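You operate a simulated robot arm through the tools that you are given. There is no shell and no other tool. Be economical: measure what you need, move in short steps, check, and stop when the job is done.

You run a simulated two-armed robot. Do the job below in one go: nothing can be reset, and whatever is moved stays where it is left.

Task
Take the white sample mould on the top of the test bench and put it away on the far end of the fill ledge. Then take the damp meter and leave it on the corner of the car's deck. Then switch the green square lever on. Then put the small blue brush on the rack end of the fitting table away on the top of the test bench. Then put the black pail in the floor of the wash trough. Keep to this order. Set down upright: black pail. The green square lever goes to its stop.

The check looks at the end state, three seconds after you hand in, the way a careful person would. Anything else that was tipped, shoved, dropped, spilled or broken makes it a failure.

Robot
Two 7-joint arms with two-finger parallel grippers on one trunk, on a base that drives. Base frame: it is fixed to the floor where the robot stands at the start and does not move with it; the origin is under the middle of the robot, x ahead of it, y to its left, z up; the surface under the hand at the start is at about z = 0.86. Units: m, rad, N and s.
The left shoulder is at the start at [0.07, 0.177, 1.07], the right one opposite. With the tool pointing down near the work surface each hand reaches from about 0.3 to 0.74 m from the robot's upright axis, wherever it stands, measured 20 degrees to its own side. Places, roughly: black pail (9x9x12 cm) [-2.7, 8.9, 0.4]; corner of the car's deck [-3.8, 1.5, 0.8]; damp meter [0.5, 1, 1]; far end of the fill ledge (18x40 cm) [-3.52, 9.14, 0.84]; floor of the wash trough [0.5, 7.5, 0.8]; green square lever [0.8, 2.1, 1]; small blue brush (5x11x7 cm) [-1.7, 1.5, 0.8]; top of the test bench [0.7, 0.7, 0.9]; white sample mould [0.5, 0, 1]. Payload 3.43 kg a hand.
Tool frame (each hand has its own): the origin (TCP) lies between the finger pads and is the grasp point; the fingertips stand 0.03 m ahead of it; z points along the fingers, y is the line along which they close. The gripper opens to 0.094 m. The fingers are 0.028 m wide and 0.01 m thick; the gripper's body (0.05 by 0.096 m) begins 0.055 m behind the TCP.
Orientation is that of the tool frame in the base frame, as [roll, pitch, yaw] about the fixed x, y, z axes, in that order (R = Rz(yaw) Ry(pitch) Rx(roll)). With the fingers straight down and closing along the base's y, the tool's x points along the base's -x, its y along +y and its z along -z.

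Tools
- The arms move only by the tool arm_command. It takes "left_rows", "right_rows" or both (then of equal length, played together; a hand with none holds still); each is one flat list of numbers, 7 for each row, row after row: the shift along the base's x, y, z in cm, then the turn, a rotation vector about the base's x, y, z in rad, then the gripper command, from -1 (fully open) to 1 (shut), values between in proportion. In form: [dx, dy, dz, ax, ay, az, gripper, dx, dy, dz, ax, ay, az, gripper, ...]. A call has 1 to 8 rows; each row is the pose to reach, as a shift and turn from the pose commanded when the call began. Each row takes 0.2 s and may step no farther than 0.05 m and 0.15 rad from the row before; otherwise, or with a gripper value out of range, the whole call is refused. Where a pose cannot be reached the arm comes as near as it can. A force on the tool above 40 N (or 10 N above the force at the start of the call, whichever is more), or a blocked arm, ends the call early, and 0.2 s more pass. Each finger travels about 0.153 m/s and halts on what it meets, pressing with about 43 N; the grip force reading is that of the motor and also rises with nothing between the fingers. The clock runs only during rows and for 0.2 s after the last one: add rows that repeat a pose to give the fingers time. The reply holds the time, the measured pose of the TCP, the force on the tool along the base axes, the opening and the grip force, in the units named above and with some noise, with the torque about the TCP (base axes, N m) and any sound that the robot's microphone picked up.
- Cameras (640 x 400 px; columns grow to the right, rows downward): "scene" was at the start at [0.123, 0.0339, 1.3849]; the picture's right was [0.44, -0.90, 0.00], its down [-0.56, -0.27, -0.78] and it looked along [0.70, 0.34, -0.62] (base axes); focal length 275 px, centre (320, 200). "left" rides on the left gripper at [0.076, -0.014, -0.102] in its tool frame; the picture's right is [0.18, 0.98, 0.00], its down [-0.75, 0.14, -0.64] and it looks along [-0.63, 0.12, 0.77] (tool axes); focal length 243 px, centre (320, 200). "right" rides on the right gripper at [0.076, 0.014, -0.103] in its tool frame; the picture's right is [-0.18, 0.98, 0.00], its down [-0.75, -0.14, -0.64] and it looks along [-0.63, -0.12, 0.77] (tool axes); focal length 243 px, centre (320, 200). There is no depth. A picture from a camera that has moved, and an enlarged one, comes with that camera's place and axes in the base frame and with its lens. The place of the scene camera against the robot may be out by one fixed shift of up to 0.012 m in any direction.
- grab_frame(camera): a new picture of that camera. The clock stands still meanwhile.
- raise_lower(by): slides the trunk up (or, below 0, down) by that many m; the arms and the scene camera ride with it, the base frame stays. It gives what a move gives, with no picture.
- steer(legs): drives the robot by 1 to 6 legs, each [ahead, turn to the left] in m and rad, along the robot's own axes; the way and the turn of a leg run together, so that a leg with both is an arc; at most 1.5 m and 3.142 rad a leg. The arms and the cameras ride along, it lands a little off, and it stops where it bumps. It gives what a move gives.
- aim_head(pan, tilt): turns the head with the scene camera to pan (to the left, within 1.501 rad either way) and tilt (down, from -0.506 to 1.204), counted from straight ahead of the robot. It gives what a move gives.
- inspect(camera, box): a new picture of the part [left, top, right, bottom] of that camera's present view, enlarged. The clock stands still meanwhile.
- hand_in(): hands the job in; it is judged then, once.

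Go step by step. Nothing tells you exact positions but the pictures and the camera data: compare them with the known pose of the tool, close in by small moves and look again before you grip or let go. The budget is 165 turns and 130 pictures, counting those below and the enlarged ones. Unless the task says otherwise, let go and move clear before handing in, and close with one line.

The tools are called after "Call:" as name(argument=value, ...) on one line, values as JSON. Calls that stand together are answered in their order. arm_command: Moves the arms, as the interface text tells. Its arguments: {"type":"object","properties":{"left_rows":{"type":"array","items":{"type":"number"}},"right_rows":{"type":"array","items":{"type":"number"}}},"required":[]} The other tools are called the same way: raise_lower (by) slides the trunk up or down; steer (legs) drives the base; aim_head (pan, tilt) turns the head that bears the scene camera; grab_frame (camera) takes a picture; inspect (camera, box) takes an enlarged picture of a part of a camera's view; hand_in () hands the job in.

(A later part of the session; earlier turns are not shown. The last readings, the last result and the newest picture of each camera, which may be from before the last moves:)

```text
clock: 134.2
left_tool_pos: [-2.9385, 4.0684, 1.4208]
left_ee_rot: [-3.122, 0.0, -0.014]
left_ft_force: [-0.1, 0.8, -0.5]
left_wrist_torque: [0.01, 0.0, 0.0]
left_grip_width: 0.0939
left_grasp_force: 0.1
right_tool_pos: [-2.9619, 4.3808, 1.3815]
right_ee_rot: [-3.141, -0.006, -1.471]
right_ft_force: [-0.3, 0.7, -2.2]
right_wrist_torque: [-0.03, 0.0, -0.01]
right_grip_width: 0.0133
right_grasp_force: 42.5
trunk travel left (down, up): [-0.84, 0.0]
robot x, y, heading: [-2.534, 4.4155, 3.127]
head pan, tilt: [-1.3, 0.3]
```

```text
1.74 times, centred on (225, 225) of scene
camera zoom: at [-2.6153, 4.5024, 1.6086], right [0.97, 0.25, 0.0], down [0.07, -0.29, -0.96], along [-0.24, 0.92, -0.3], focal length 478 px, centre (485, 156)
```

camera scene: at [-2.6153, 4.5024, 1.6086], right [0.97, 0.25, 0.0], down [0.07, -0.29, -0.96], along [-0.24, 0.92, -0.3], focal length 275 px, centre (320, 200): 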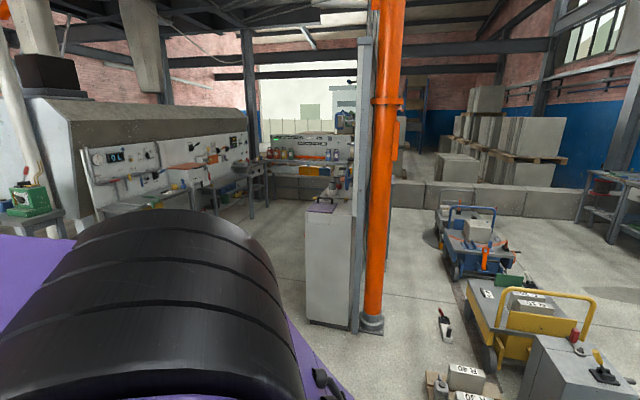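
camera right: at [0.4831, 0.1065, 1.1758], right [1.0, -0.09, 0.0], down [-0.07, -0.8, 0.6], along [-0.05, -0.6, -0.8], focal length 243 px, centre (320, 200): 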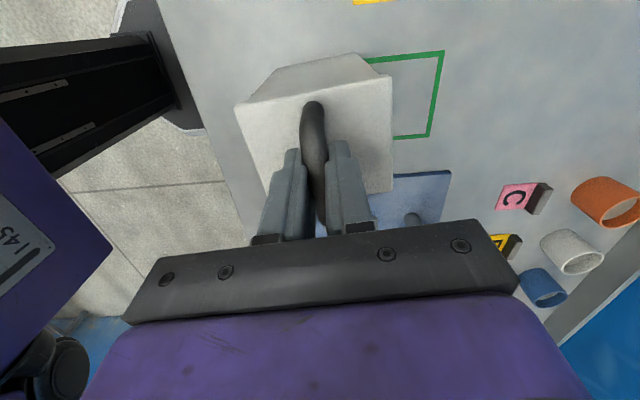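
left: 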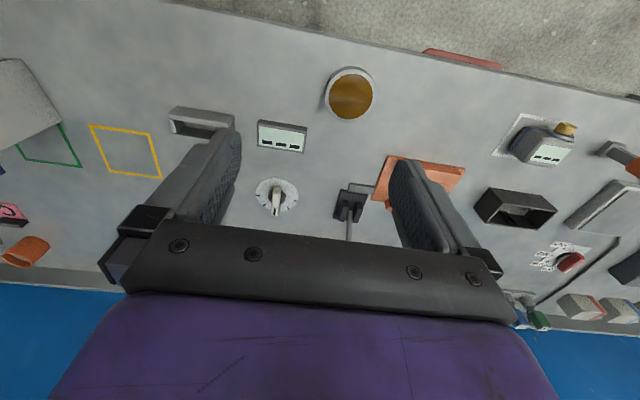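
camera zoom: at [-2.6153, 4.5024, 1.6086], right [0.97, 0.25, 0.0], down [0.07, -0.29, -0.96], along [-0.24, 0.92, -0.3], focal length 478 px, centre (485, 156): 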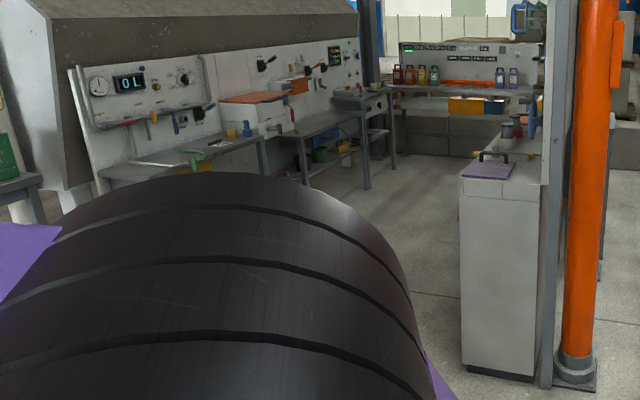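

The way is clear. I'll step north, then northwest past the cabinet, then north towards the bench.

Call:
steer(legs=[[0, -1.557], [0.5, 0], [0, 0.93], [1.5, 0], [0, -0.93], [1.3, 0]])

Call:
aim_head(pan=0.3, tilt=0.4)

Call:
grab_frame(camera="scene")

```text
clock: 141.0
left_tool_pos: [-2.8811, 5.3064, 1.4208]
left_ee_rot: [-3.122, -0.005, -1.577]
left_ft_force: [0.4, 0.5, -0.3]
left_wrist_torque: [-0.04, 0.04, 0.02]
left_grip_width: 0.0938
left_grasp_force: 0.0
right_tool_pos: [-2.5689, 5.3309, 1.3796]
right_ee_rot: [-3.136, -0.006, -3.036]
right_ft_force: [-0.4, 0.1, -2.8]
right_wrist_torque: [0.01, 0.04, 0.04]
right_grip_width: 0.0129
right_grasp_force: 43.0
trunk travel left (down, up): [-0.84, 0.0]
robot x, y, heading: [-2.5304, 4.9055, 1.56]
head pan, tilt: [-1.3, 0.3]
stopped in leg 2: the robot was blocked; the commanded pose is now the measured one
```

```text
clock: 142.7
left_tool_pos: [-2.8814, 5.3023, 1.4217]
left_ee_rot: [-3.122, -0.001, -1.577]
left_ft_force: [0.3, 0.8, 0.0]
left_wrist_torque: [-0.04, -0.04, 0.01]
left_grip_width: 0.0939
left_grasp_force: 0.0
right_tool_pos: [-2.569, 5.3275, 1.3804]
right_ee_rot: [-3.14, -0.006, -3.035]
right_ft_force: [0.7, 0.6, -2.4]
right_wrist_torque: [-0.04, 0.03, 0.01]
right_grip_width: 0.0132
right_grasp_force: 43.1
trunk travel left (down, up): [-0.84, 0.0]
robot x, y, heading: [-2.5308, 4.905, 1.568]
head pan, tilt: [0.3, 0.4]
```

```text
99 pictures are left
camera scene: at [-2.5622, 5.0384, 1.5993], right [0.96, 0.28, 0.0], down [0.11, -0.37, -0.92], along [-0.26, 0.88, -0.39], focal length 275 px, centre (320, 200)
```

scene: 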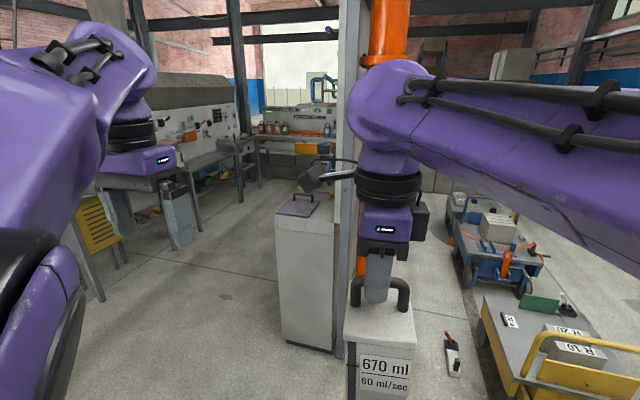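

The base was blocked almost at the end of that leg. I'll look down in front of it.

Call:
aim_head(pan=0.0, tilt=1.1)

Call:
grab_frame(camera="scene")

Call:
aim_head(pan=-1.0, tilt=1.0)

Call:
grab_frame(camera="scene")

```text
clock: 143.7
left_tool_pos: [-2.881, 5.3035, 1.4217]
left_ee_rot: [-3.122, -0.002, -1.576]
left_ft_force: [-0.7, -0.8, 0.6]
left_wrist_torque: [-0.02, 0.0, 0.03]
left_grip_width: 0.0938
left_grasp_force: 0.1
right_tool_pos: [-2.5703, 5.3281, 1.3795]
right_ee_rot: [-3.139, -0.004, -3.035]
right_ft_force: [0.0, 0.4, -2.5]
right_wrist_torque: [0.02, 0.02, 0.04]
right_grip_width: 0.0129
right_grasp_force: 42.9
trunk travel left (down, up): [-0.84, 0.0]
robot x, y, heading: [-2.5317, 4.9034, 1.561]
head pan, tilt: [0.0, 1.1]
```

```text
98 pictures are left
camera scene: at [-2.5352, 5.013, 1.5425], right [1.0, -0.01, 0.0], down [-0.01, -0.89, -0.45], along [0.0, 0.45, -0.89], focal length 275 px, centre (320, 200)
```

scene: 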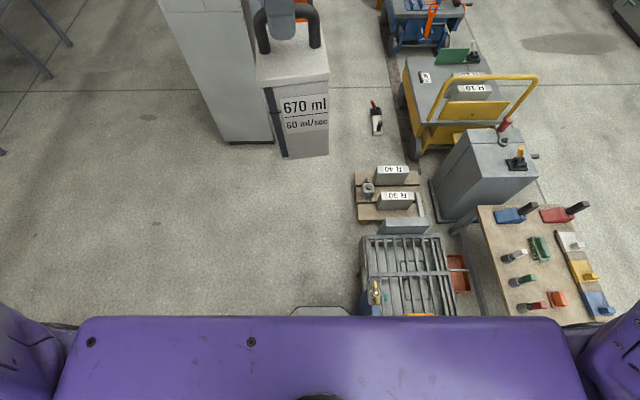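

```text
clock: 145.0
left_tool_pos: [-2.8821, 5.3021, 1.4202]
left_ee_rot: [-3.122, -0.002, -1.575]
left_ft_force: [0.7, 0.0, 1.0]
left_wrist_torque: [0.02, 0.01, 0.0]
left_grip_width: 0.094
left_grasp_force: 0.1
right_tool_pos: [-2.5696, 5.328, 1.3806]
right_ee_rot: [-3.14, -0.006, -3.034]
right_ft_force: [0.7, 1.1, -2.6]
right_wrist_torque: [0.01, 0.03, 0.0]
right_grip_width: 0.0131
right_grasp_force: 43.0
trunk travel left (down, up): [-0.84, 0.0]
robot x, y, heading: [-2.5315, 4.9046, 1.557]
head pan, tilt: [-1.0, 1.0]
```

```text
97 pictures are left
camera scene: at [-2.4769, 4.987, 1.5491], right [0.53, -0.85, 0.0], down [-0.71, -0.45, -0.54], along [0.46, 0.29, -0.84], focal length 275 px, centre (320, 200)
```

scene: 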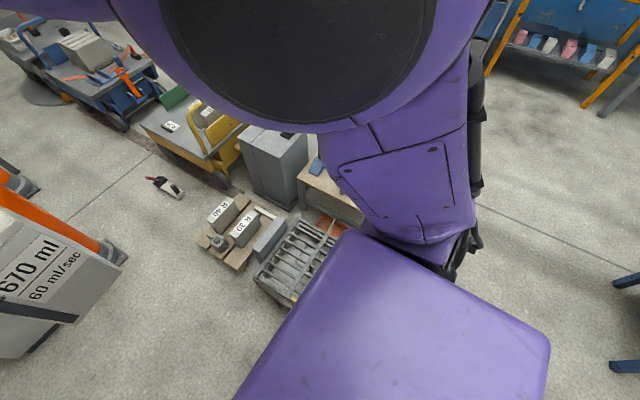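

The base just touched the low steel rack at front right. I'll back off slightly, turn left and go around.

Call:
steer(legs=[[-0.1, 0], [0, 0.95], [1.45, 0], [0, -0.93], [1.3, 0]])

Call:
aim_head(pan=0.15, tilt=0.4)

Call:
grab_frame(camera="scene")

```text
clock: 163.4
left_tool_pos: [-3.9804, 7.3204, 1.4216]
left_ee_rot: [-3.123, -0.002, -1.579]
left_ft_force: [-0.2, -0.6, 0.3]
left_wrist_torque: [0.0, 0.01, 0.0]
left_grip_width: 0.0941
left_grasp_force: 0.1
right_tool_pos: [-3.6679, 7.3443, 1.3805]
right_ee_rot: [-3.14, -0.006, -3.039]
right_ft_force: [-0.3, 0.3, -1.5]
right_wrist_torque: [0.0, 0.04, 0.02]
right_grip_width: 0.0127
right_grasp_force: 42.5
trunk travel left (down, up): [-0.84, 0.0]
robot x, y, heading: [-3.6346, 6.9184, 1.558]
head pan, tilt: [-1.0, 1.0]
```

```text
clock: 164.8
left_tool_pos: [-3.9815, 7.3204, 1.4209]
left_ee_rot: [-3.121, -0.002, -1.58]
left_ft_force: [0.4, -0.4, -0.4]
left_wrist_torque: [0.0, 0.0, 0.04]
left_grip_width: 0.094
left_grasp_force: 0.1
right_tool_pos: [-3.6691, 7.3442, 1.3805]
right_ee_rot: [-3.139, -0.006, -3.039]
right_ft_force: [-0.2, 0.2, -3.6]
right_wrist_torque: [0.0, 0.05, -0.04]
right_grip_width: 0.0132
right_grasp_force: 42.6
trunk travel left (down, up): [-0.84, 0.0]
robot x, y, heading: [-3.6296, 6.9202, 1.555]
head pan, tilt: [0.15, 0.4]
```

```text
96 pictures are left
camera scene: at [-3.6494, 7.0585, 1.5992], right [0.99, 0.13, 0.0], down [0.05, -0.39, -0.92], along [-0.12, 0.91, -0.39], focal length 275 px, centre (320, 200)
```

scene: 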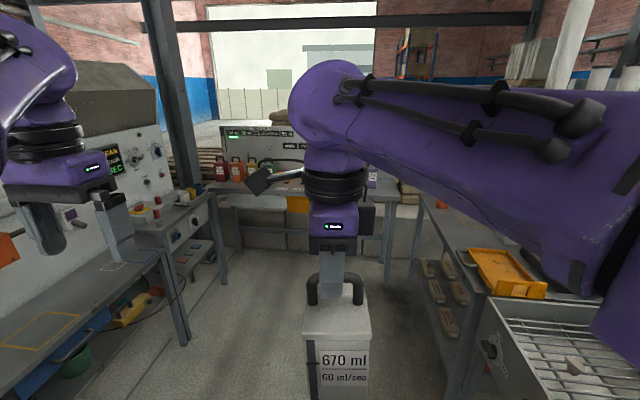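

The target area should be at the right-hand end of the bench ahead. I'll drive 1.3 m closer and look.

Call:
steer(legs=[[1.3, 0]])

Call:
aim_head(pan=0.25, tilt=0.75)

Call:
grab_frame(camera="scene")

Call:
grab_frame(camera="right")

```text
clock: 171.4
left_tool_pos: [-3.9313, 8.6485, 1.4207]
left_ee_rot: [-3.122, -0.001, -1.607]
left_ft_force: [-1.1, 0.1, -0.3]
left_wrist_torque: [-0.02, 0.01, 0.02]
left_grip_width: 0.0942
left_grasp_force: 0.1
right_tool_pos: [-3.6195, 8.6619, 1.3808]
right_ee_rot: [-3.14, -0.004, -3.068]
right_ft_force: [0.5, 0.2, -2.2]
right_wrist_torque: [-0.02, 0.03, -0.01]
right_grip_width: 0.0131
right_grasp_force: 43.0
trunk travel left (down, up): [-0.84, 0.0]
robot x, y, heading: [-3.5959, 8.2397, 1.524]
head pan, tilt: [0.15, 0.4]
```

```text
clock: 172.2
left_tool_pos: [-3.9305, 8.6497, 1.4214]
left_ee_rot: [-3.121, -0.002, -1.608]
left_ft_force: [-0.3, -0.3, 0.2]
left_wrist_torque: [-0.01, 0.0, 0.0]
left_grip_width: 0.094
left_grasp_force: 0.0
right_tool_pos: [-3.6184, 8.6649, 1.3796]
right_ee_rot: [-3.139, -0.005, -3.067]
right_ft_force: [-0.1, 0.5, -2.7]
right_wrist_torque: [0.01, 0.04, 0.02]
right_grip_width: 0.0132
right_grasp_force: 42.9
trunk travel left (down, up): [-0.84, 0.0]
robot x, y, heading: [-3.5974, 8.2407, 1.533]
head pan, tilt: [0.25, 0.75]
```

```text
95 pictures are left
camera scene: at [-3.6146, 8.3665, 1.5682], right [0.98, 0.2, 0.0], down [0.14, -0.67, -0.73], along [-0.15, 0.72, -0.68], focal length 275 px, centre (320, 200)
```

scene: 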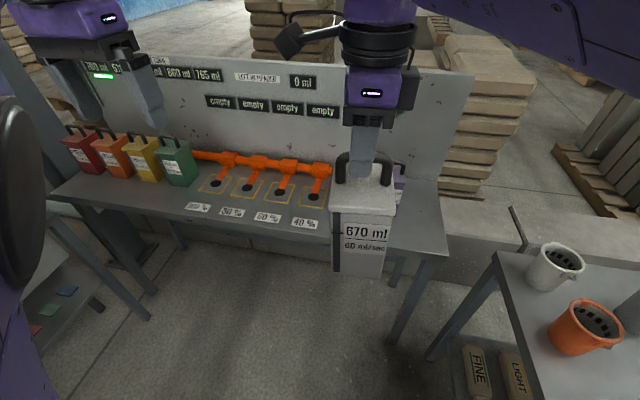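

```text
94 pictures are left
camera right: at [-3.6962, 8.6735, 1.4833], right [0.11, 0.99, 0.0], down [0.77, -0.08, 0.64], along [0.63, -0.07, -0.77], focal length 243 px, centre (320, 200)
```

right: 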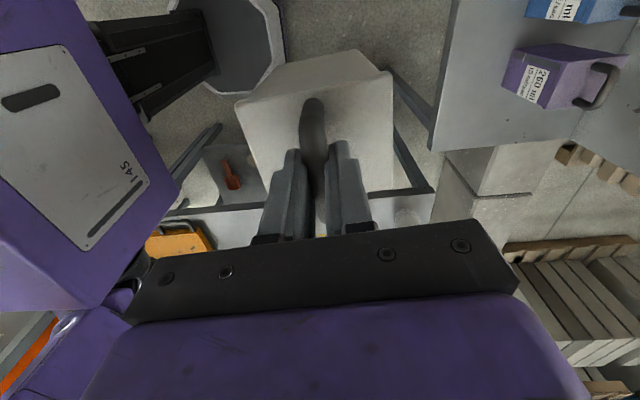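

This is the fill ledge, with a red to purple canister row along the back. Its right front corner is at about (-3.32, 8.95). The white one fits in the free space right of the purple one, near (-3.40, 9.12). I'll move 0.3 m closer and check.

Call:
steer(legs=[[0.3, 0.04]])

Call:
aim_head(pan=-0.25, tilt=0.85)

Call:
grab_frame(camera="right")

Call:
grab_frame(camera="scene")

```text
clock: 174.3
left_tool_pos: [-3.9425, 8.93, 1.4221]
left_ee_rot: [-3.123, 0.0, -1.565]
left_ft_force: [-0.6, -0.1, -0.7]
left_wrist_torque: [-0.01, -0.01, -0.01]
left_grip_width: 0.0941
left_grasp_force: 0.1
right_tool_pos: [-3.6308, 8.9581, 1.3812]
right_ee_rot: [3.141, -0.006, -3.026]
right_ft_force: [0.0, -0.3, -2.6]
right_wrist_torque: [0.01, 0.06, -0.03]
right_grip_width: 0.0133
right_grasp_force: 43.4
trunk travel left (down, up): [-0.84, 0.0]
robot x, y, heading: [-3.5877, 8.537, 1.566]
head pan, tilt: [0.25, 0.75]
```

```text
clock: 175.2
left_tool_pos: [-3.9422, 8.9324, 1.4205]
left_ee_rot: [-3.12, 0.0, -1.566]
left_ft_force: [0.0, 0.3, -0.3]
left_wrist_torque: [-0.01, -0.01, 0.0]
left_grip_width: 0.0939
left_grasp_force: 0.1
right_tool_pos: [-3.6298, 8.9593, 1.3804]
right_ee_rot: [-3.137, -0.005, -3.026]
right_ft_force: [0.3, 0.0, -3.2]
right_wrist_torque: [-0.03, 0.03, 0.01]
right_grip_width: 0.0131
right_grasp_force: 42.8
trunk travel left (down, up): [-0.84, 0.0]
robot x, y, heading: [-3.5909, 8.5387, 1.568]
head pan, tilt: [-0.25, 0.85]
```

```text
93 pictures are left
camera right: at [-3.7075, 8.9669, 1.4832], right [0.07, 1.0, 0.0], down [0.77, -0.05, 0.64], along [0.64, -0.05, -0.77], focal length 243 px, centre (320, 200)
```

right: 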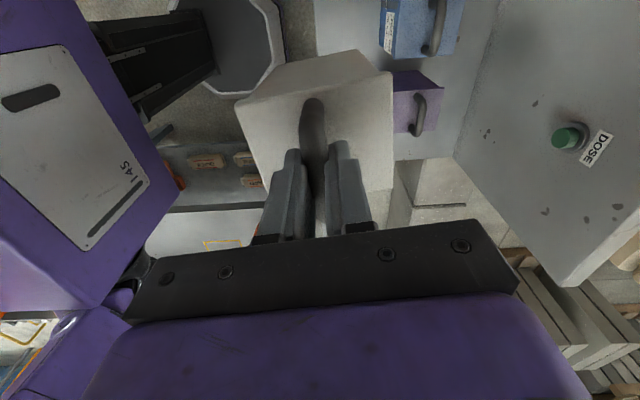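

```text
92 pictures are left
camera scene: at [-3.5738, 8.6591, 1.5601], right [0.97, -0.25, 0.0], down [-0.19, -0.73, -0.66], along [0.16, 0.64, -0.75], focal length 275 px, centre (320, 200)
```

scene: 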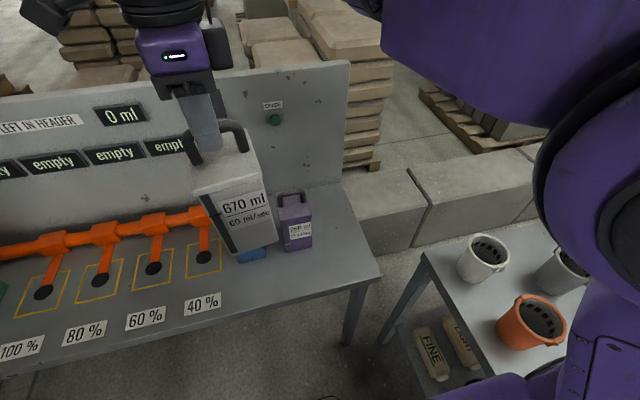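

Purple stands around x -3.57…-3.48. I'll zoom in for accurate edges before choosing the spot.

Call:
inspect(camera="right", box=[300, 0, 500, 200])

Call:
inspect(camera="scene", box=[180, 120, 400, 300])

```text
2.00 times, centred on (400, 100) of right
camera zoom: at [-3.7075, 8.9669, 1.4832], right [0.07, 1.0, 0.0], down [0.77, -0.05, 0.64], along [0.64, -0.05, -0.77], focal length 485 px, centre (160, 400)
```

zoom: 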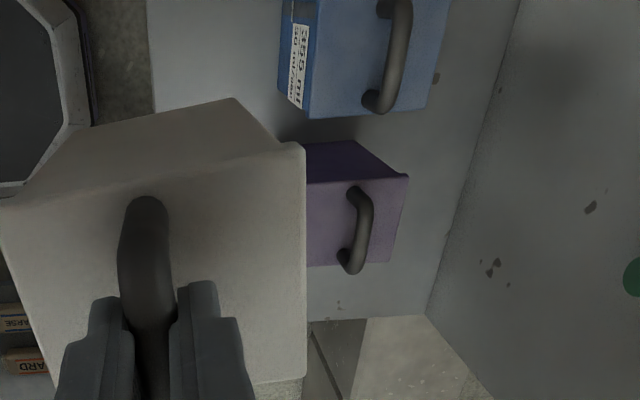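

```text
2.22 times, centred on (290, 210) of scene
camera zoom: at [-3.5738, 8.6591, 1.5601], right [0.97, -0.25, 0.0], down [-0.19, -0.73, -0.66], along [0.16, 0.64, -0.75], focal length 610 px, centre (387, 178)
```

zoom: 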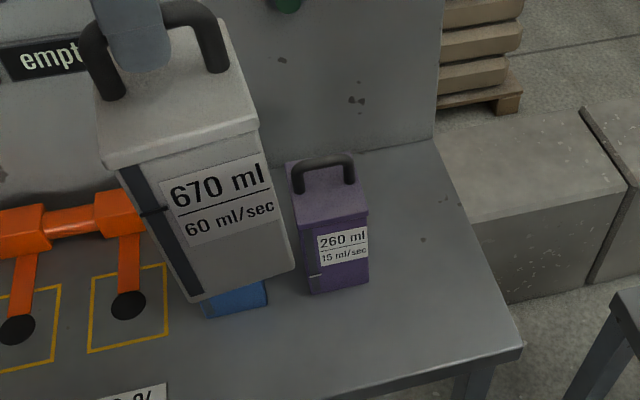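

The free gap right of the purple canister is about 15 cm (x -3.465…-3.315). I'll move the mould over (-3.41, 9.10), squared up, while still high.

Call:
arm_command(right_rows=[4, 2.5, 0, 0, 0, -0.02, 1, 8, 5, 0, 0, 0, -0.04, 1, 12, 7.5, 0, 0, 0, -0.06, 1, 16, 10, 0, 0, 0, -0.08, 1, 20, 12.5, 0, 0, 0, -0.1, 1, 21.8, 14.1, 0, 0, 0, -0.115, 1, 21.8, 14.1, 0, 0, 0, -0.115, 1])

Call:
grab_frame(camera="scene")

Call:
grab_frame(camera="right")

```text
clock: 176.8
left_tool_pos: [-3.943, 8.9317, 1.421]
left_ee_rot: [-3.121, -0.003, -1.567]
left_ft_force: [0.1, -0.8, 0.1]
left_wrist_torque: [0.0, 0.01, -0.02]
left_grip_width: 0.0939
left_grasp_force: 0.1
right_tool_pos: [-3.4142, 9.1007, 1.3823]
right_ee_rot: [-3.138, -0.002, -3.141]
right_ft_force: [0.0, 0.3, -3.1]
right_wrist_torque: [0.0, 0.05, -0.02]
right_grip_width: 0.0129
right_grasp_force: 43.0
trunk travel left (down, up): [-0.84, 0.0]
robot x, y, heading: [-3.5884, 8.535, 1.569]
head pan, tilt: [-0.25, 0.85]
```

```text
89 pictures are left
camera scene: at [-3.5742, 8.6578, 1.5602], right [0.97, -0.25, 0.0], down [-0.19, -0.73, -0.66], along [0.16, 0.64, -0.75], focal length 275 px, centre (320, 200)
```

scene: 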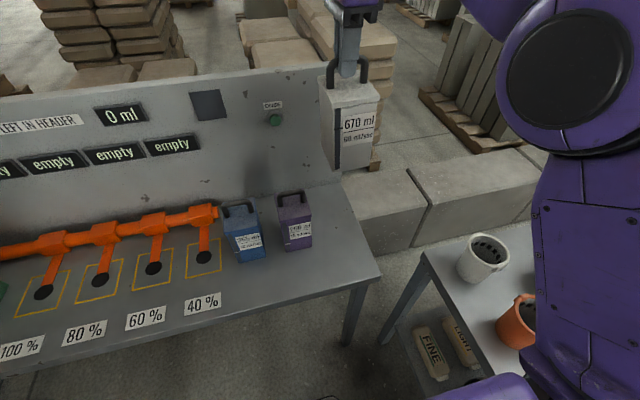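

```text
88 pictures are left
camera right: at [-3.4915, 9.1146, 1.4854], right [0.18, 0.98, 0.0], down [0.76, -0.14, 0.64], along [0.63, -0.12, -0.77], focal length 243 px, centre (320, 200)
```

right: 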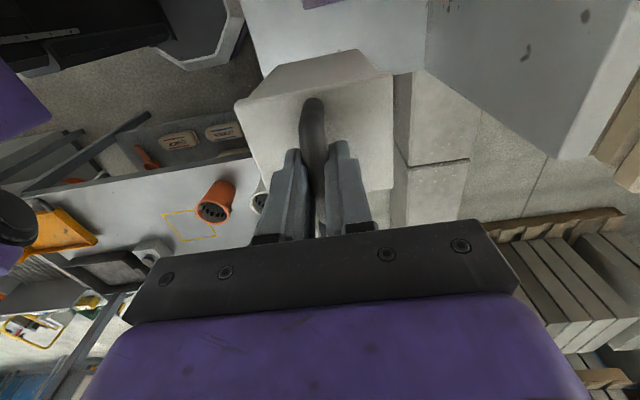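

The blue and purple canisters plus the open third slot make up the far end. I'll lower towards it to just above the surface and check.

Call:
arm_command(right_rows=[0.5, 0, -4.5, 0, 0, 0, 1, 1, 0, -9, 0, 0, 0, 1, 1.2, 0, -13.5, 0, 0, 0, 1, 1.2, 0, -18, 0, 0, 0, 1, 1.2, 0, -22, 0, 0, 0, 1, 1.2, 0, -26, 0, 0, 0, 1, 1.2, 0, -29, 0, 0, 0, 1, 1.2, 0, -29, 0, 0, 0, 1])

Call:
inspect(camera="scene", box=[200, 100, 420, 300])

```text
clock: 178.6
left_tool_pos: [-3.9422, 8.9315, 1.4213]
left_ee_rot: [-3.122, -0.002, -1.565]
left_ft_force: [0.5, -0.4, -0.3]
left_wrist_torque: [0.0, 0.04, -0.01]
left_grip_width: 0.0938
left_grasp_force: 0.0
right_tool_pos: [-3.3997, 9.1034, 1.0915]
right_ee_rot: [-3.14, -0.004, 3.141]
right_ft_force: [0.3, 1.1, -2.8]
right_wrist_torque: [0.02, 0.05, 0.02]
right_grip_width: 0.013
right_grasp_force: 42.9
trunk travel left (down, up): [-0.84, 0.0]
robot x, y, heading: [-3.5901, 8.5377, 1.57]
head pan, tilt: [-0.25, 0.85]
```

```text
2.00 times, centred on (310, 200) of scene
camera zoom: at [-3.5733, 8.658, 1.5602], right [0.97, -0.25, 0.0], down [-0.19, -0.73, -0.66], along [0.16, 0.64, -0.75], focal length 549 px, centre (340, 200)
```

zoom: 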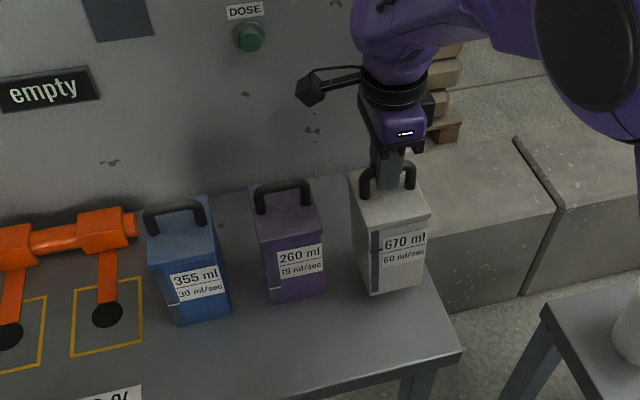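

There is good clearance on both sides. I'll lower slowly to contact, slightly left.

Call:
arm_command(right_rows=[-0.6, 0, -1, 0, 0, 0, 1, -0.6, 0, -2, 0, 0, 0, 1, -0.6, 0, -3, 0, 0, 0, 1, -0.6, 0, -3.6, 0, 0, 0, 1, -0.6, 0, -4.2, 0, 0, 0, 1])

Call:
inspect(camera="scene", box=[200, 100, 420, 300])

```text
clock: 179.8
left_tool_pos: [-3.9423, 8.9288, 1.4232]
left_ee_rot: [-3.121, 0.003, -1.567]
left_ft_force: [0.5, 1.4, -0.4]
left_wrist_torque: [-0.04, 0.0, 0.0]
left_grip_width: 0.0944
left_grasp_force: 0.0
right_tool_pos: [-3.4057, 9.1021, 1.0602]
right_ee_rot: [3.123, -0.005, 3.141]
right_ft_force: [0.8, -8.0, 35.5]
right_wrist_torque: [-0.17, 0.79, 0.22]
right_grip_width: 0.013
right_grasp_force: 43.0
trunk travel left (down, up): [-0.84, 0.0]
robot x, y, heading: [-3.5863, 8.5336, 1.568]
head pan, tilt: [-0.25, 0.85]
stopped in row 5 (right hand): the force on the tool passed its limit at 53 N (the readings are from after the stop); the commanded pose is now the measured one
```

```text
2.00 times, centred on (310, 200) of scene
camera zoom: at [-3.5741, 8.653, 1.561], right [0.97, -0.25, 0.0], down [-0.19, -0.73, -0.66], along [0.17, 0.64, -0.75], focal length 549 px, centre (340, 200)
```

zoom: 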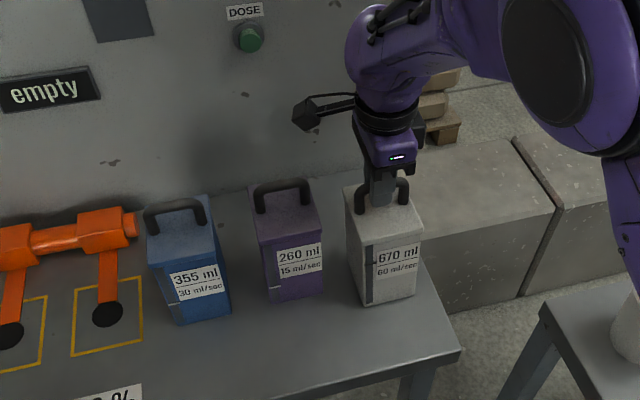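

The mould is standing on the ledge. I'll relax the press, open and rise clear.

Call:
arm_command(right_rows=[0, 0, 0.3, 0, 0, 0, 1, 0, 0, 0.3, 0, 0, 0, 0, 0, 0, 0.3, 0, 0, 0, -1, 0, 0, 0.3, 0, 0, 0, -1, 0, 0, 3, 0, 0, 0, -1, 0, 0, 7, 0, 0, 0, -1, 0, 0, 11, 0, 0, 0, -1, 0, 0, 15, 0, 0, 0, -1])

Call:
inspect(camera="scene", box=[200, 100, 420, 300])

```text
clock: 181.6
left_tool_pos: [-3.9416, 8.9315, 1.4205]
left_ee_rot: [-3.121, -0.002, -1.567]
left_ft_force: [0.3, -0.1, 0.3]
left_wrist_torque: [0.01, -0.01, -0.02]
left_grip_width: 0.094
left_grasp_force: 0.1
right_tool_pos: [-3.4064, 9.1015, 1.205]
right_ee_rot: [3.136, -0.007, 3.141]
right_ft_force: [-0.4, -0.4, 0.5]
right_wrist_torque: [-0.01, -0.02, 0.01]
right_grip_width: 0.0938
right_grasp_force: 0.1
trunk travel left (down, up): [-0.84, 0.0]
robot x, y, heading: [-3.5859, 8.535, 1.567]
head pan, tilt: [-0.25, 0.85]
```

```text
2.00 times, centred on (310, 200) of scene
camera zoom: at [-3.5733, 8.6575, 1.5602], right [0.97, -0.25, 0.0], down [-0.19, -0.73, -0.66], along [0.16, 0.64, -0.75], focal length 549 px, centre (340, 200)
```

zoom: 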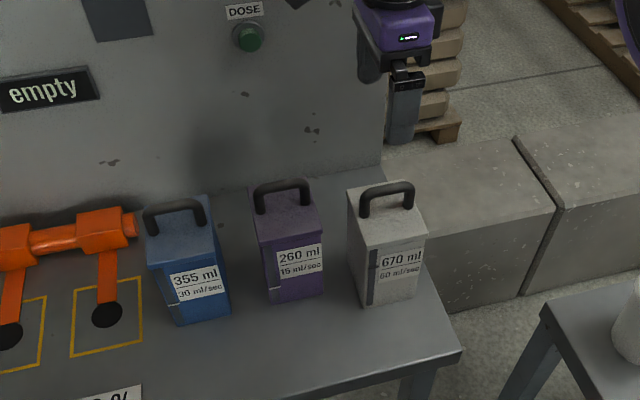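

The white mould stands upright on the far end. Next I'll lift and tuck the right hand, then back out along the same route.

Call:
arm_command(right_rows=[0, 0, 5, 0, 0, 0, -1, 0, 0, 10, 0, 0, 0, -1, 0, 0, 15, 0, 0, 0, -1, -3, -4, 17, 0, 0, 0, -1, -7, -7, 17, 0, 0, 0, -1, -11, -10, 17, 0, 0, 0, -1, -15, -13, 17, 0, 0, 0, -1, -19, -14, 17, 0, 0, 0, -1])

Call:
steer(legs=[[-1.5, 0], [-1.4, 0]])

```text
refused: row 4 steps farther than a row can; nothing moved
```

```text
clock: 195.7
left_tool_pos: [-3.9446, 6.0155, 1.4217]
left_ee_rot: [-3.12, -0.001, -1.579]
left_ft_force: [0.8, 0.1, -0.4]
left_wrist_torque: [0.04, -0.03, -0.02]
left_grip_width: 0.0942
left_grasp_force: 0.0
right_tool_pos: [-3.4079, 6.1804, 1.204]
right_ee_rot: [3.136, -0.005, 3.13]
right_ft_force: [-0.6, 0.5, -0.7]
right_wrist_torque: [0.02, 0.0, 0.0]
right_grip_width: 0.0938
right_grasp_force: 0.0
trunk travel left (down, up): [-0.84, 0.0]
robot x, y, heading: [-3.5925, 5.6128, 1.565]
head pan, tilt: [-0.25, 0.85]
```

The hand tuck was refused, but the retreat was clear at that height (tip 1.17 against a handle at 1.05). I'll tuck now and drive on.

Call:
arm_command(right_rows=[-3, -3, 2.5, 0, 0, 0, -1, -6, -6, 5, 0, 0, 0, -1, -9, -9, 7.5, 0, 0, 0, -1, -12, -12, 10, 0, 0, 0, -1, -15, -14, 13, 0, 0, 0, -1, -18, -14, 16, 0, 0, 0, -1])

Call:
steer(legs=[[0, -2.33], [1.38, 0], [0, 0.63], [1.5, 0], [0.55, 0]])

```text
clock: 197.1
left_tool_pos: [-3.9487, 6.0135, 1.4197]
left_ee_rot: [-3.118, -0.001, -1.578]
left_ft_force: [0.5, -1.0, -0.3]
left_wrist_torque: [-0.01, -0.07, 0.01]
left_grip_width: 0.0942
left_grasp_force: 0.1
right_tool_pos: [-3.591, 6.0391, 1.365]
right_ee_rot: [3.137, 0.002, 3.132]
right_ft_force: [-0.6, -0.1, -0.6]
right_wrist_torque: [-0.01, -0.04, 0.0]
right_grip_width: 0.0939
right_grasp_force: 0.0
trunk travel left (down, up): [-0.84, 0.0]
robot x, y, heading: [-3.5925, 5.6105, 1.558]
head pan, tilt: [-0.25, 0.85]
```

```text
clock: 221.1
left_tool_pos: [-0.1639, 4.638, 1.4216]
left_ee_rot: [-3.12, -0.001, 3.019]
left_ft_force: [0.2, 0.7, -0.4]
left_wrist_torque: [-0.02, -0.04, 0.04]
left_grip_width: 0.0939
left_grasp_force: 0.1
right_tool_pos: [-0.1806, 4.2797, 1.3645]
right_ee_rot: [3.134, -0.004, 1.444]
right_ft_force: [0.2, 0.2, 0.0]
right_wrist_torque: [-0.04, -0.05, -0.01]
right_grip_width: 0.0938
right_grasp_force: 0.0
trunk travel left (down, up): [-0.84, 0.0]
robot x, y, heading: [-0.6004, 4.335, -0.129]
head pan, tilt: [-0.25, 0.85]
```

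I'm through the gap. Next I'll drive south down the aisle and turn to face the bench near y≈0.87.

Call:
steer(legs=[[0, -1.39], [1.5, 0], [1.5, 0], [0.47, 0]])

Call:
aim_head(pan=0.0, tilt=0.75)

```text
clock: 241.4
left_tool_pos: [-0.1828, 0.4795, 1.4223]
left_ee_rot: [-3.121, 0.001, 1.557]
left_ft_force: [-0.6, 0.3, -0.4]
left_wrist_torque: [0.02, 0.02, 0.01]
left_grip_width: 0.094
left_grasp_force: 0.0
right_tool_pos: [-0.5414, 0.4568, 1.3652]
right_ee_rot: [3.135, -0.004, -0.019]
right_ft_force: [-0.2, 0.1, 0.3]
right_wrist_torque: [-0.01, 0.02, 0.01]
right_grip_width: 0.0943
right_grasp_force: 0.0
trunk travel left (down, up): [-0.84, 0.0]
robot x, y, heading: [-0.529, 0.8799, -1.587]
head pan, tilt: [-0.25, 0.85]
```

```text
clock: 242.2
left_tool_pos: [-0.1843, 0.4764, 1.4212]
left_ee_rot: [-3.12, -0.002, 1.558]
left_ft_force: [0.1, 0.4, 0.9]
left_wrist_torque: [0.03, -0.01, -0.01]
left_grip_width: 0.094
left_grasp_force: 0.0
right_tool_pos: [-0.5422, 0.4538, 1.3641]
right_ee_rot: [3.138, -0.005, -0.019]
right_ft_force: [0.3, -0.3, 0.0]
right_wrist_torque: [0.0, 0.0, 0.01]
right_grip_width: 0.0941
right_grasp_force: 0.0
trunk travel left (down, up): [-0.84, 0.0]
robot x, y, heading: [-0.5319, 0.8829, -1.587]
head pan, tilt: [0.0, 0.75]
```

Call:
steer(legs=[[0, 1.587], [0.48, 0]])

Call:
grab_frame(camera="scene")

Call:
grab_frame(camera="right")

Call:
grab_frame(camera="left")

```text
clock: 248.9
left_tool_pos: [0.3469, 1.2229, 1.4219]
left_ee_rot: [-3.119, 0.0, 3.133]
left_ft_force: [0.1, -1.1, -0.3]
left_wrist_torque: [0.02, 0.01, 0.01]
left_grip_width: 0.094
left_grasp_force: 0.0
right_tool_pos: [0.3708, 0.8634, 1.3652]
right_ee_rot: [3.135, -0.005, 1.558]
right_ft_force: [0.2, 1.2, 0.2]
right_wrist_torque: [-0.02, 0.01, -0.02]
right_grip_width: 0.0941
right_grasp_force: 0.1
trunk travel left (down, up): [-0.84, 0.0]
robot x, y, heading: [-0.05, 0.8739, -0.015]
head pan, tilt: [0.0, 0.75]
```

```text
84 pictures are left
camera scene: at [0.0744, 0.8681, 1.5684], right [-0.02, -1.0, 0.0], down [-0.68, 0.01, -0.73], along [0.73, -0.01, -0.68], focal length 275 px, centre (320, 200)
```

scene: 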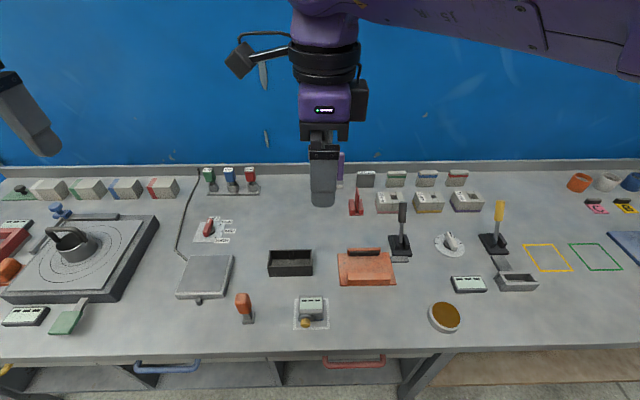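

```text
83 pictures are left
camera right: at [0.385, 0.9399, 1.4679], right [0.98, -0.2, 0.01], down [-0.16, -0.75, 0.64], along [-0.12, -0.63, -0.77], focal length 243 px, centre (320, 200)
```

right: 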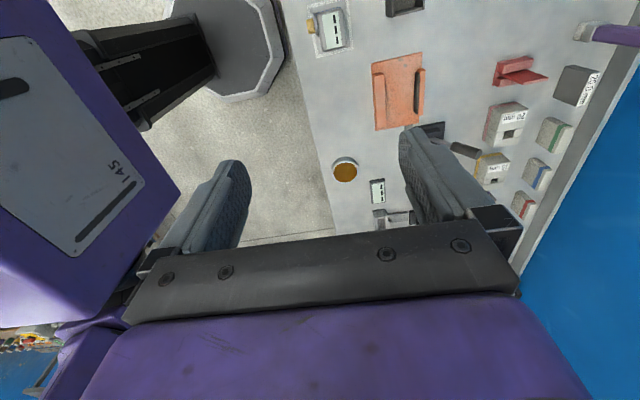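

```text
82 pictures are left
camera left: at [0.2695, 1.2127, 1.5252], right [-0.18, 0.98, -0.02], down [0.75, 0.15, 0.64], along [0.63, 0.1, -0.77], focal length 243 px, centre (320, 200)
```

left: 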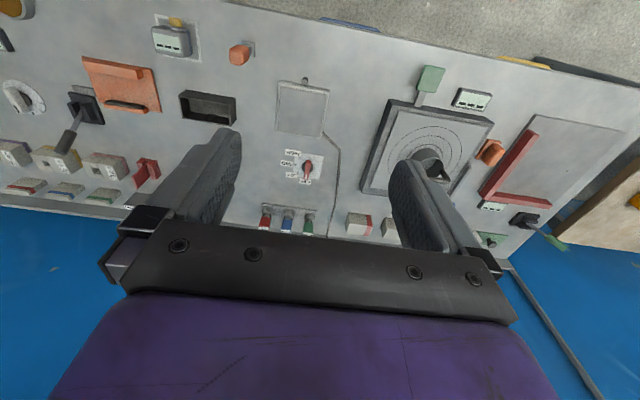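

The grey handheld instrument with a screen at about (0.41, 0.885) should be the damp meter. I'll zoom in on it.

Call:
inspect(camera="scene", box=[220, 230, 400, 350])

Call:
inspect(camera="left", box=[70, 0, 260, 130])

```text
3.33 times, centred on (310, 290) of scene
camera zoom: at [0.0744, 0.8681, 1.5684], right [-0.02, -1.0, 0.0], down [-0.68, 0.01, -0.73], along [0.73, -0.01, -0.68], focal length 916 px, centre (353, -100)
```

zoom: 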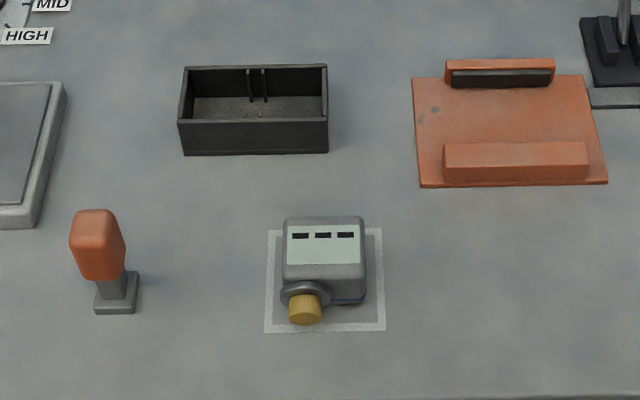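

```text
3.08 times, centred on (165, 65) of left
camera zoom: at [0.2695, 1.2127, 1.5252], right [-0.18, 0.98, -0.02], down [0.75, 0.15, 0.64], along [0.63, 0.1, -0.77], focal length 746 px, centre (797, 615)
```

zoom: 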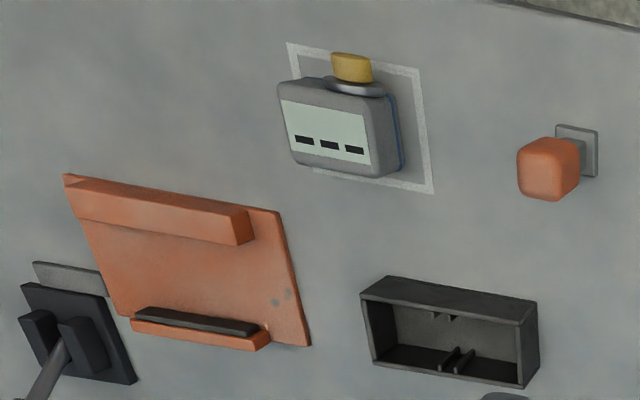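

The meter body spans about x 0.38–0.425, y 0.857–0.918, with a probe towards the robot, so I'll grip across y. I'll turn the right hand back +90° while still high.

Call:
arm_command(right_rows=[0, 0, 0, 0, 0, 0.15, -1, 0, 0, 0, 0, 0, 0.3, -1, 0, 0, 0, 0, 0, 0.45, -1, 0, 0, 0, 0, 0, 0.6, -1, 1, 1, 0, 0, 0, 0.75, -1, 2, 2, 0, 0, 0, 0.9, -1, 3, 2.4, 0, 0, 0, 1.05, -1, 3, 2.4, 0, 0, 0, 1.2, -1])

Call:
arm_command(right_rows=[0, 0, 0, 0, 0, 0.13, -1, 0, 0, 0, 0, 0, 0.26, -1, 0, 0, 0, 0, 0, 0.38, -1, 0, 0, -5, 0, 0, 0.38, -1, 0, 0, -10, 0, 0, 0.38, -1, 0, 0, -15, 0, 0, 0.38, -1, 0, 0, -20, 0, 0, 0.38, -1, 0, 0, -24, 0, 0, 0.38, -1])

Call:
grab_frame(camera="right")

Call:
grab_frame(camera="scene")

```text
clock: 250.7
left_tool_pos: [0.3473, 1.2225, 1.4215]
left_ee_rot: [-3.12, -0.002, 3.134]
left_ft_force: [0.3, -0.2, 0.0]
left_wrist_torque: [0.01, -0.01, -0.01]
left_grip_width: 0.094
left_grasp_force: 0.1
right_tool_pos: [0.4031, 0.8877, 1.3641]
right_ee_rot: [3.134, -0.005, 2.761]
right_ft_force: [-0.1, -0.3, 0.5]
right_wrist_torque: [-0.02, 0.02, 0.01]
right_grip_width: 0.0938
right_grasp_force: 0.1
trunk travel left (down, up): [-0.84, 0.0]
robot x, y, heading: [-0.0537, 0.8782, -0.014]
head pan, tilt: [0.0, 0.75]
```

```text
clock: 252.5
left_tool_pos: [0.3495, 1.2226, 1.4203]
left_ee_rot: [-3.12, 0.0, 3.131]
left_ft_force: [0.1, -0.4, 0.0]
left_wrist_torque: [0.02, 0.0, -0.03]
left_grip_width: 0.0943
left_grasp_force: 0.1
right_tool_pos: [0.4018, 0.8867, 1.1264]
right_ee_rot: [3.135, -0.006, 3.138]
right_ft_force: [0.1, 0.1, -0.3]
right_wrist_torque: [-0.01, 0.02, 0.02]
right_grip_width: 0.0937
right_grasp_force: 0.1
trunk travel left (down, up): [-0.84, 0.0]
robot x, y, heading: [-0.0515, 0.8738, -0.018]
head pan, tilt: [0.0, 0.75]
```

```text
79 pictures are left
camera right: at [0.3258, 0.901, 1.2294], right [0.19, 0.98, 0.01], down [0.76, -0.15, 0.64], along [0.63, -0.12, -0.77], focal length 243 px, centre (320, 200)
```

right: 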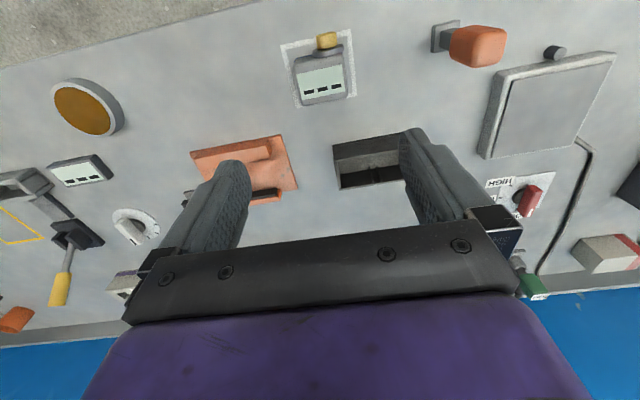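

```text
78 pictures are left
camera scene: at [0.0774, 0.8684, 1.5682], right [-0.02, -1.0, 0.0], down [-0.68, 0.01, -0.73], along [0.73, -0.01, -0.68], focal length 275 px, centre (320, 200)
```

scene: 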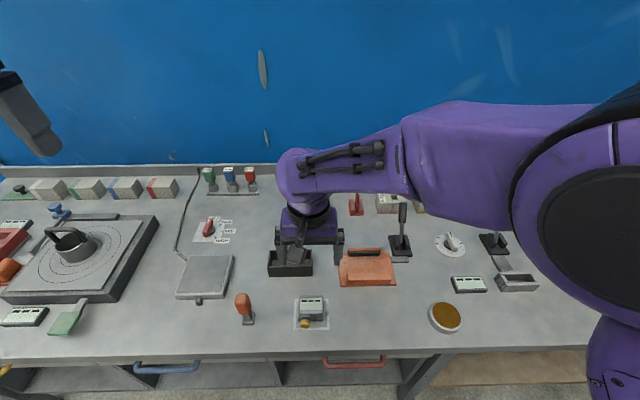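

The meter body is centred at about (0.403, 0.891) and 64 mm wide. I'll descend around it.

Call:
arm_command(right_rows=[0.1, 0.4, -5, 0, 0, 0, -1, 0.1, 0.4, -10, 0, 0, 0, -1, 0.1, 0.4, -15, 0, 0, 0, -1, 0.1, 0.4, -18, 0, 0, 0, -1, 0.1, 0.4, -18, 0, 0, 0, -1])

Call:
grab_frame(camera="right")

Call:
inspect(camera="scene", box=[240, 240, 400, 350])

```text
refused: row 1 steps farther than a row can; nothing moved
```

```text
77 pictures are left
camera right: at [0.3258, 0.901, 1.2294], right [0.19, 0.98, 0.01], down [0.76, -0.15, 0.64], along [0.63, -0.12, -0.77], focal length 243 px, centre (320, 200)
```

right: 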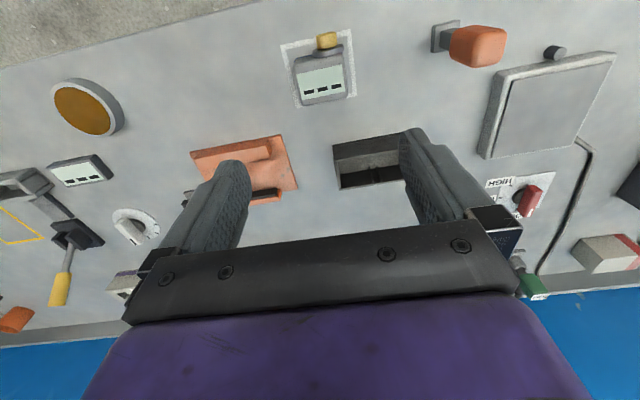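

```text
3.64 times, centred on (320, 295) of scene
camera zoom: at [0.0774, 0.8684, 1.5682], right [-0.02, -1.0, 0.0], down [-0.68, 0.01, -0.73], along [0.73, -0.01, -0.68], focal length 999 px, centre (320, -146)
```

zoom: 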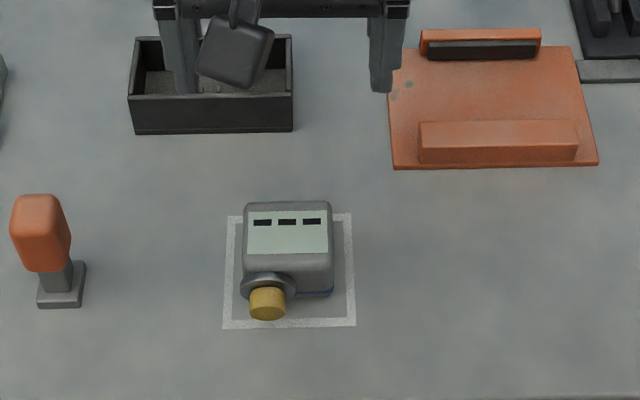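

Call:
arm_command(right_rows=[0.1, 0.4, -4.5, 0, 0, 0, -1, 0.1, 0.4, -9, 0, 0, 0, -1, 0.1, 0.4, -13.5, 0, 0, 0, -1, 0.1, 0.4, -18, 0, 0, 0, -1, 0.1, 0.4, -18, 0, 0, 0, -1])

Call:
grab_frame(camera="right")

```text
clock: 253.7
left_tool_pos: [0.3479, 1.2214, 1.4207]
left_ee_rot: [-3.121, -0.002, 3.134]
left_ft_force: [-0.3, -0.4, 0.9]
left_wrist_torque: [0.0, 0.0, 0.02]
left_grip_width: 0.0942
left_grasp_force: 0.1
right_tool_pos: [0.4134, 0.8909, 0.9463]
right_ee_rot: [3.125, -0.005, 3.122]
right_ft_force: [0.1, 0.3, 0.3]
right_wrist_torque: [-0.01, -0.01, 0.0]
right_grip_width: 0.0939
right_grasp_force: 0.1
trunk travel left (down, up): [-0.84, 0.0]
robot x, y, heading: [-0.0527, 0.8739, -0.014]
head pan, tilt: [0.0, 0.75]
```

```text
75 pictures are left
camera right: at [0.3372, 0.9049, 1.0494], right [0.2, 0.98, 0.02], down [0.75, -0.17, 0.64], along [0.62, -0.12, -0.77], focal length 243 px, centre (320, 200)
```

right: 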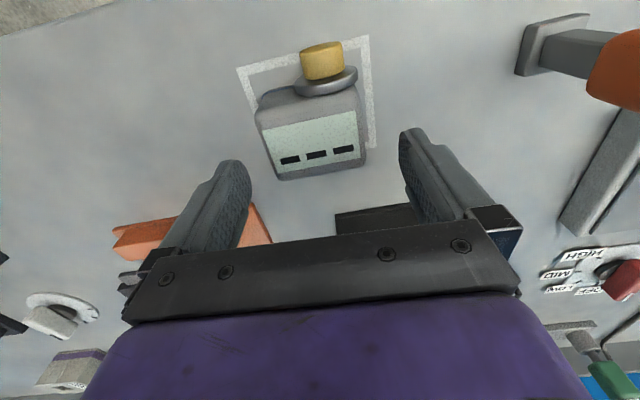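

Call:
arm_command(right_rows=[-0.6, -0.3, -2.5, 0, 0, 0, -1, -0.8, -0.3, -4.8, 0, 0, 0, -1, -0.8, -0.3, -4.8, 0, 0, 0, -1])

Call:
grab_frame(camera="right")

```text
clock: 254.5
left_tool_pos: [0.3482, 1.2218, 1.4221]
left_ee_rot: [-3.12, -0.001, 3.133]
left_ft_force: [-0.2, 0.4, 0.5]
left_wrist_torque: [-0.03, -0.01, 0.05]
left_grip_width: 0.0939
left_grasp_force: 0.0
right_tool_pos: [0.3956, 0.8903, 0.895]
right_ee_rot: [3.138, -0.004, 3.14]
right_ft_force: [-0.9, 0.7, 0.3]
right_wrist_torque: [0.02, 0.02, -0.01]
right_grip_width: 0.0939
right_grasp_force: 0.0
trunk travel left (down, up): [-0.84, 0.0]
robot x, y, heading: [-0.0509, 0.8792, -0.017]
head pan, tilt: [0.0, 0.75]
```

```text
74 pictures are left
camera right: at [0.32, 0.9041, 0.9983], right [0.19, 0.98, 0.0], down [0.76, -0.15, 0.64], along [0.63, -0.12, -0.77], focal length 243 px, centre (320, 200)
```

right: 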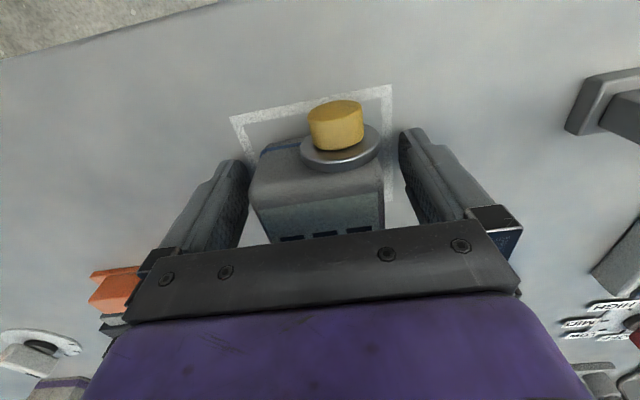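

The fingers straddle the body. I'll shift 8 mm away from the probe disc and close.

Call:
arm_command(right_rows=[0.8, -0.2, 0, 0, 0, 0, -1, 0.8, -0.2, 0, 0, 0, 0, -0.2, 0.8, -0.2, 0, 0, 0, 0, 0.6, 0.8, -0.2, 0, 0, 0, 0, 1, 0.8, -0.2, 0, 0, 0, 0, 1])

Call:
arm_command(right_rows=[0, 0, 1.5, 0, 0, 0, 1, 0, 0, 4, 0, 0, 0, 1, 0, 0, 8, 0, 0, 0, 1, 0, 0, 12, 0, 0, 0, 1, 0, 0, 12, 0, 0, 0, 1])

Call:
grab_frame(camera="right")

Call:
inspect(camera="scene", box=[220, 210, 400, 350])

```text
clock: 255.7
left_tool_pos: [0.3476, 1.2223, 1.4211]
left_ee_rot: [-3.12, -0.003, 3.133]
left_ft_force: [-0.8, -0.6, -0.3]
left_wrist_torque: [0.0, 0.02, 0.01]
left_grip_width: 0.0941
left_grasp_force: 0.0
right_tool_pos: [0.4058, 0.8892, 0.8961]
right_ee_rot: [3.137, -0.007, 3.138]
right_ft_force: [0.7, -0.5, 0.3]
right_wrist_torque: [-0.04, -0.07, 0.03]
right_grip_width: 0.0659
right_grasp_force: 43.5
trunk travel left (down, up): [-0.84, 0.0]
robot x, y, heading: [-0.0499, 0.8743, -0.017]
head pan, tilt: [0.0, 0.75]
```

```text
clock: 256.9
left_tool_pos: [0.3489, 1.2221, 1.4202]
left_ee_rot: [-3.119, -0.001, 3.133]
left_ft_force: [1.3, -0.6, -0.7]
left_wrist_torque: [0.02, -0.01, -0.02]
left_grip_width: 0.0937
left_grasp_force: 0.0
right_tool_pos: [0.4018, 0.8821, 1.0071]
right_ee_rot: [3.124, -0.04, 3.116]
right_ft_force: [-0.5, -0.3, -3.3]
right_wrist_torque: [-0.02, -0.01, 0.02]
right_grip_width: 0.0658
right_grasp_force: 42.6
trunk travel left (down, up): [-0.84, 0.0]
robot x, y, heading: [-0.0538, 0.8754, -0.018]
head pan, tilt: [0.0, 0.75]
```

```text
73 pictures are left
camera right: at [0.3298, 0.8962, 1.1131], right [0.21, 0.98, 0.01], down [0.77, -0.17, 0.61], along [0.6, -0.12, -0.79], focal length 243 px, centre (320, 200)
```

right: 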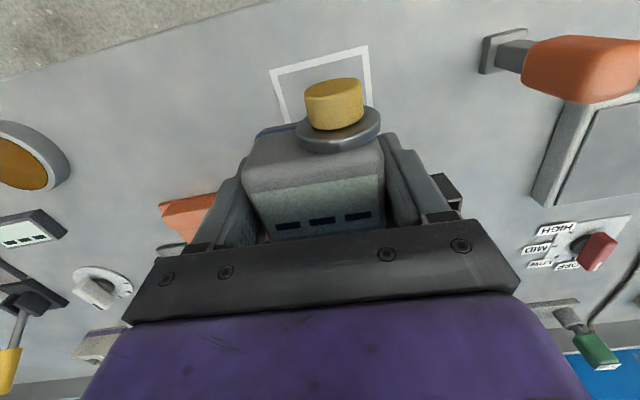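

```text
2.86 times, centred on (310, 280) of scene
camera zoom: at [0.0774, 0.8683, 1.5681], right [-0.02, -1.0, 0.0], down [-0.68, 0.01, -0.73], along [0.73, -0.01, -0.68], focal length 785 px, centre (349, -29)
```

zoom: 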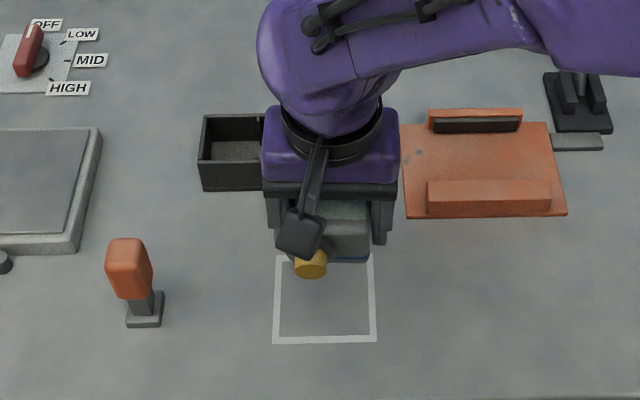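

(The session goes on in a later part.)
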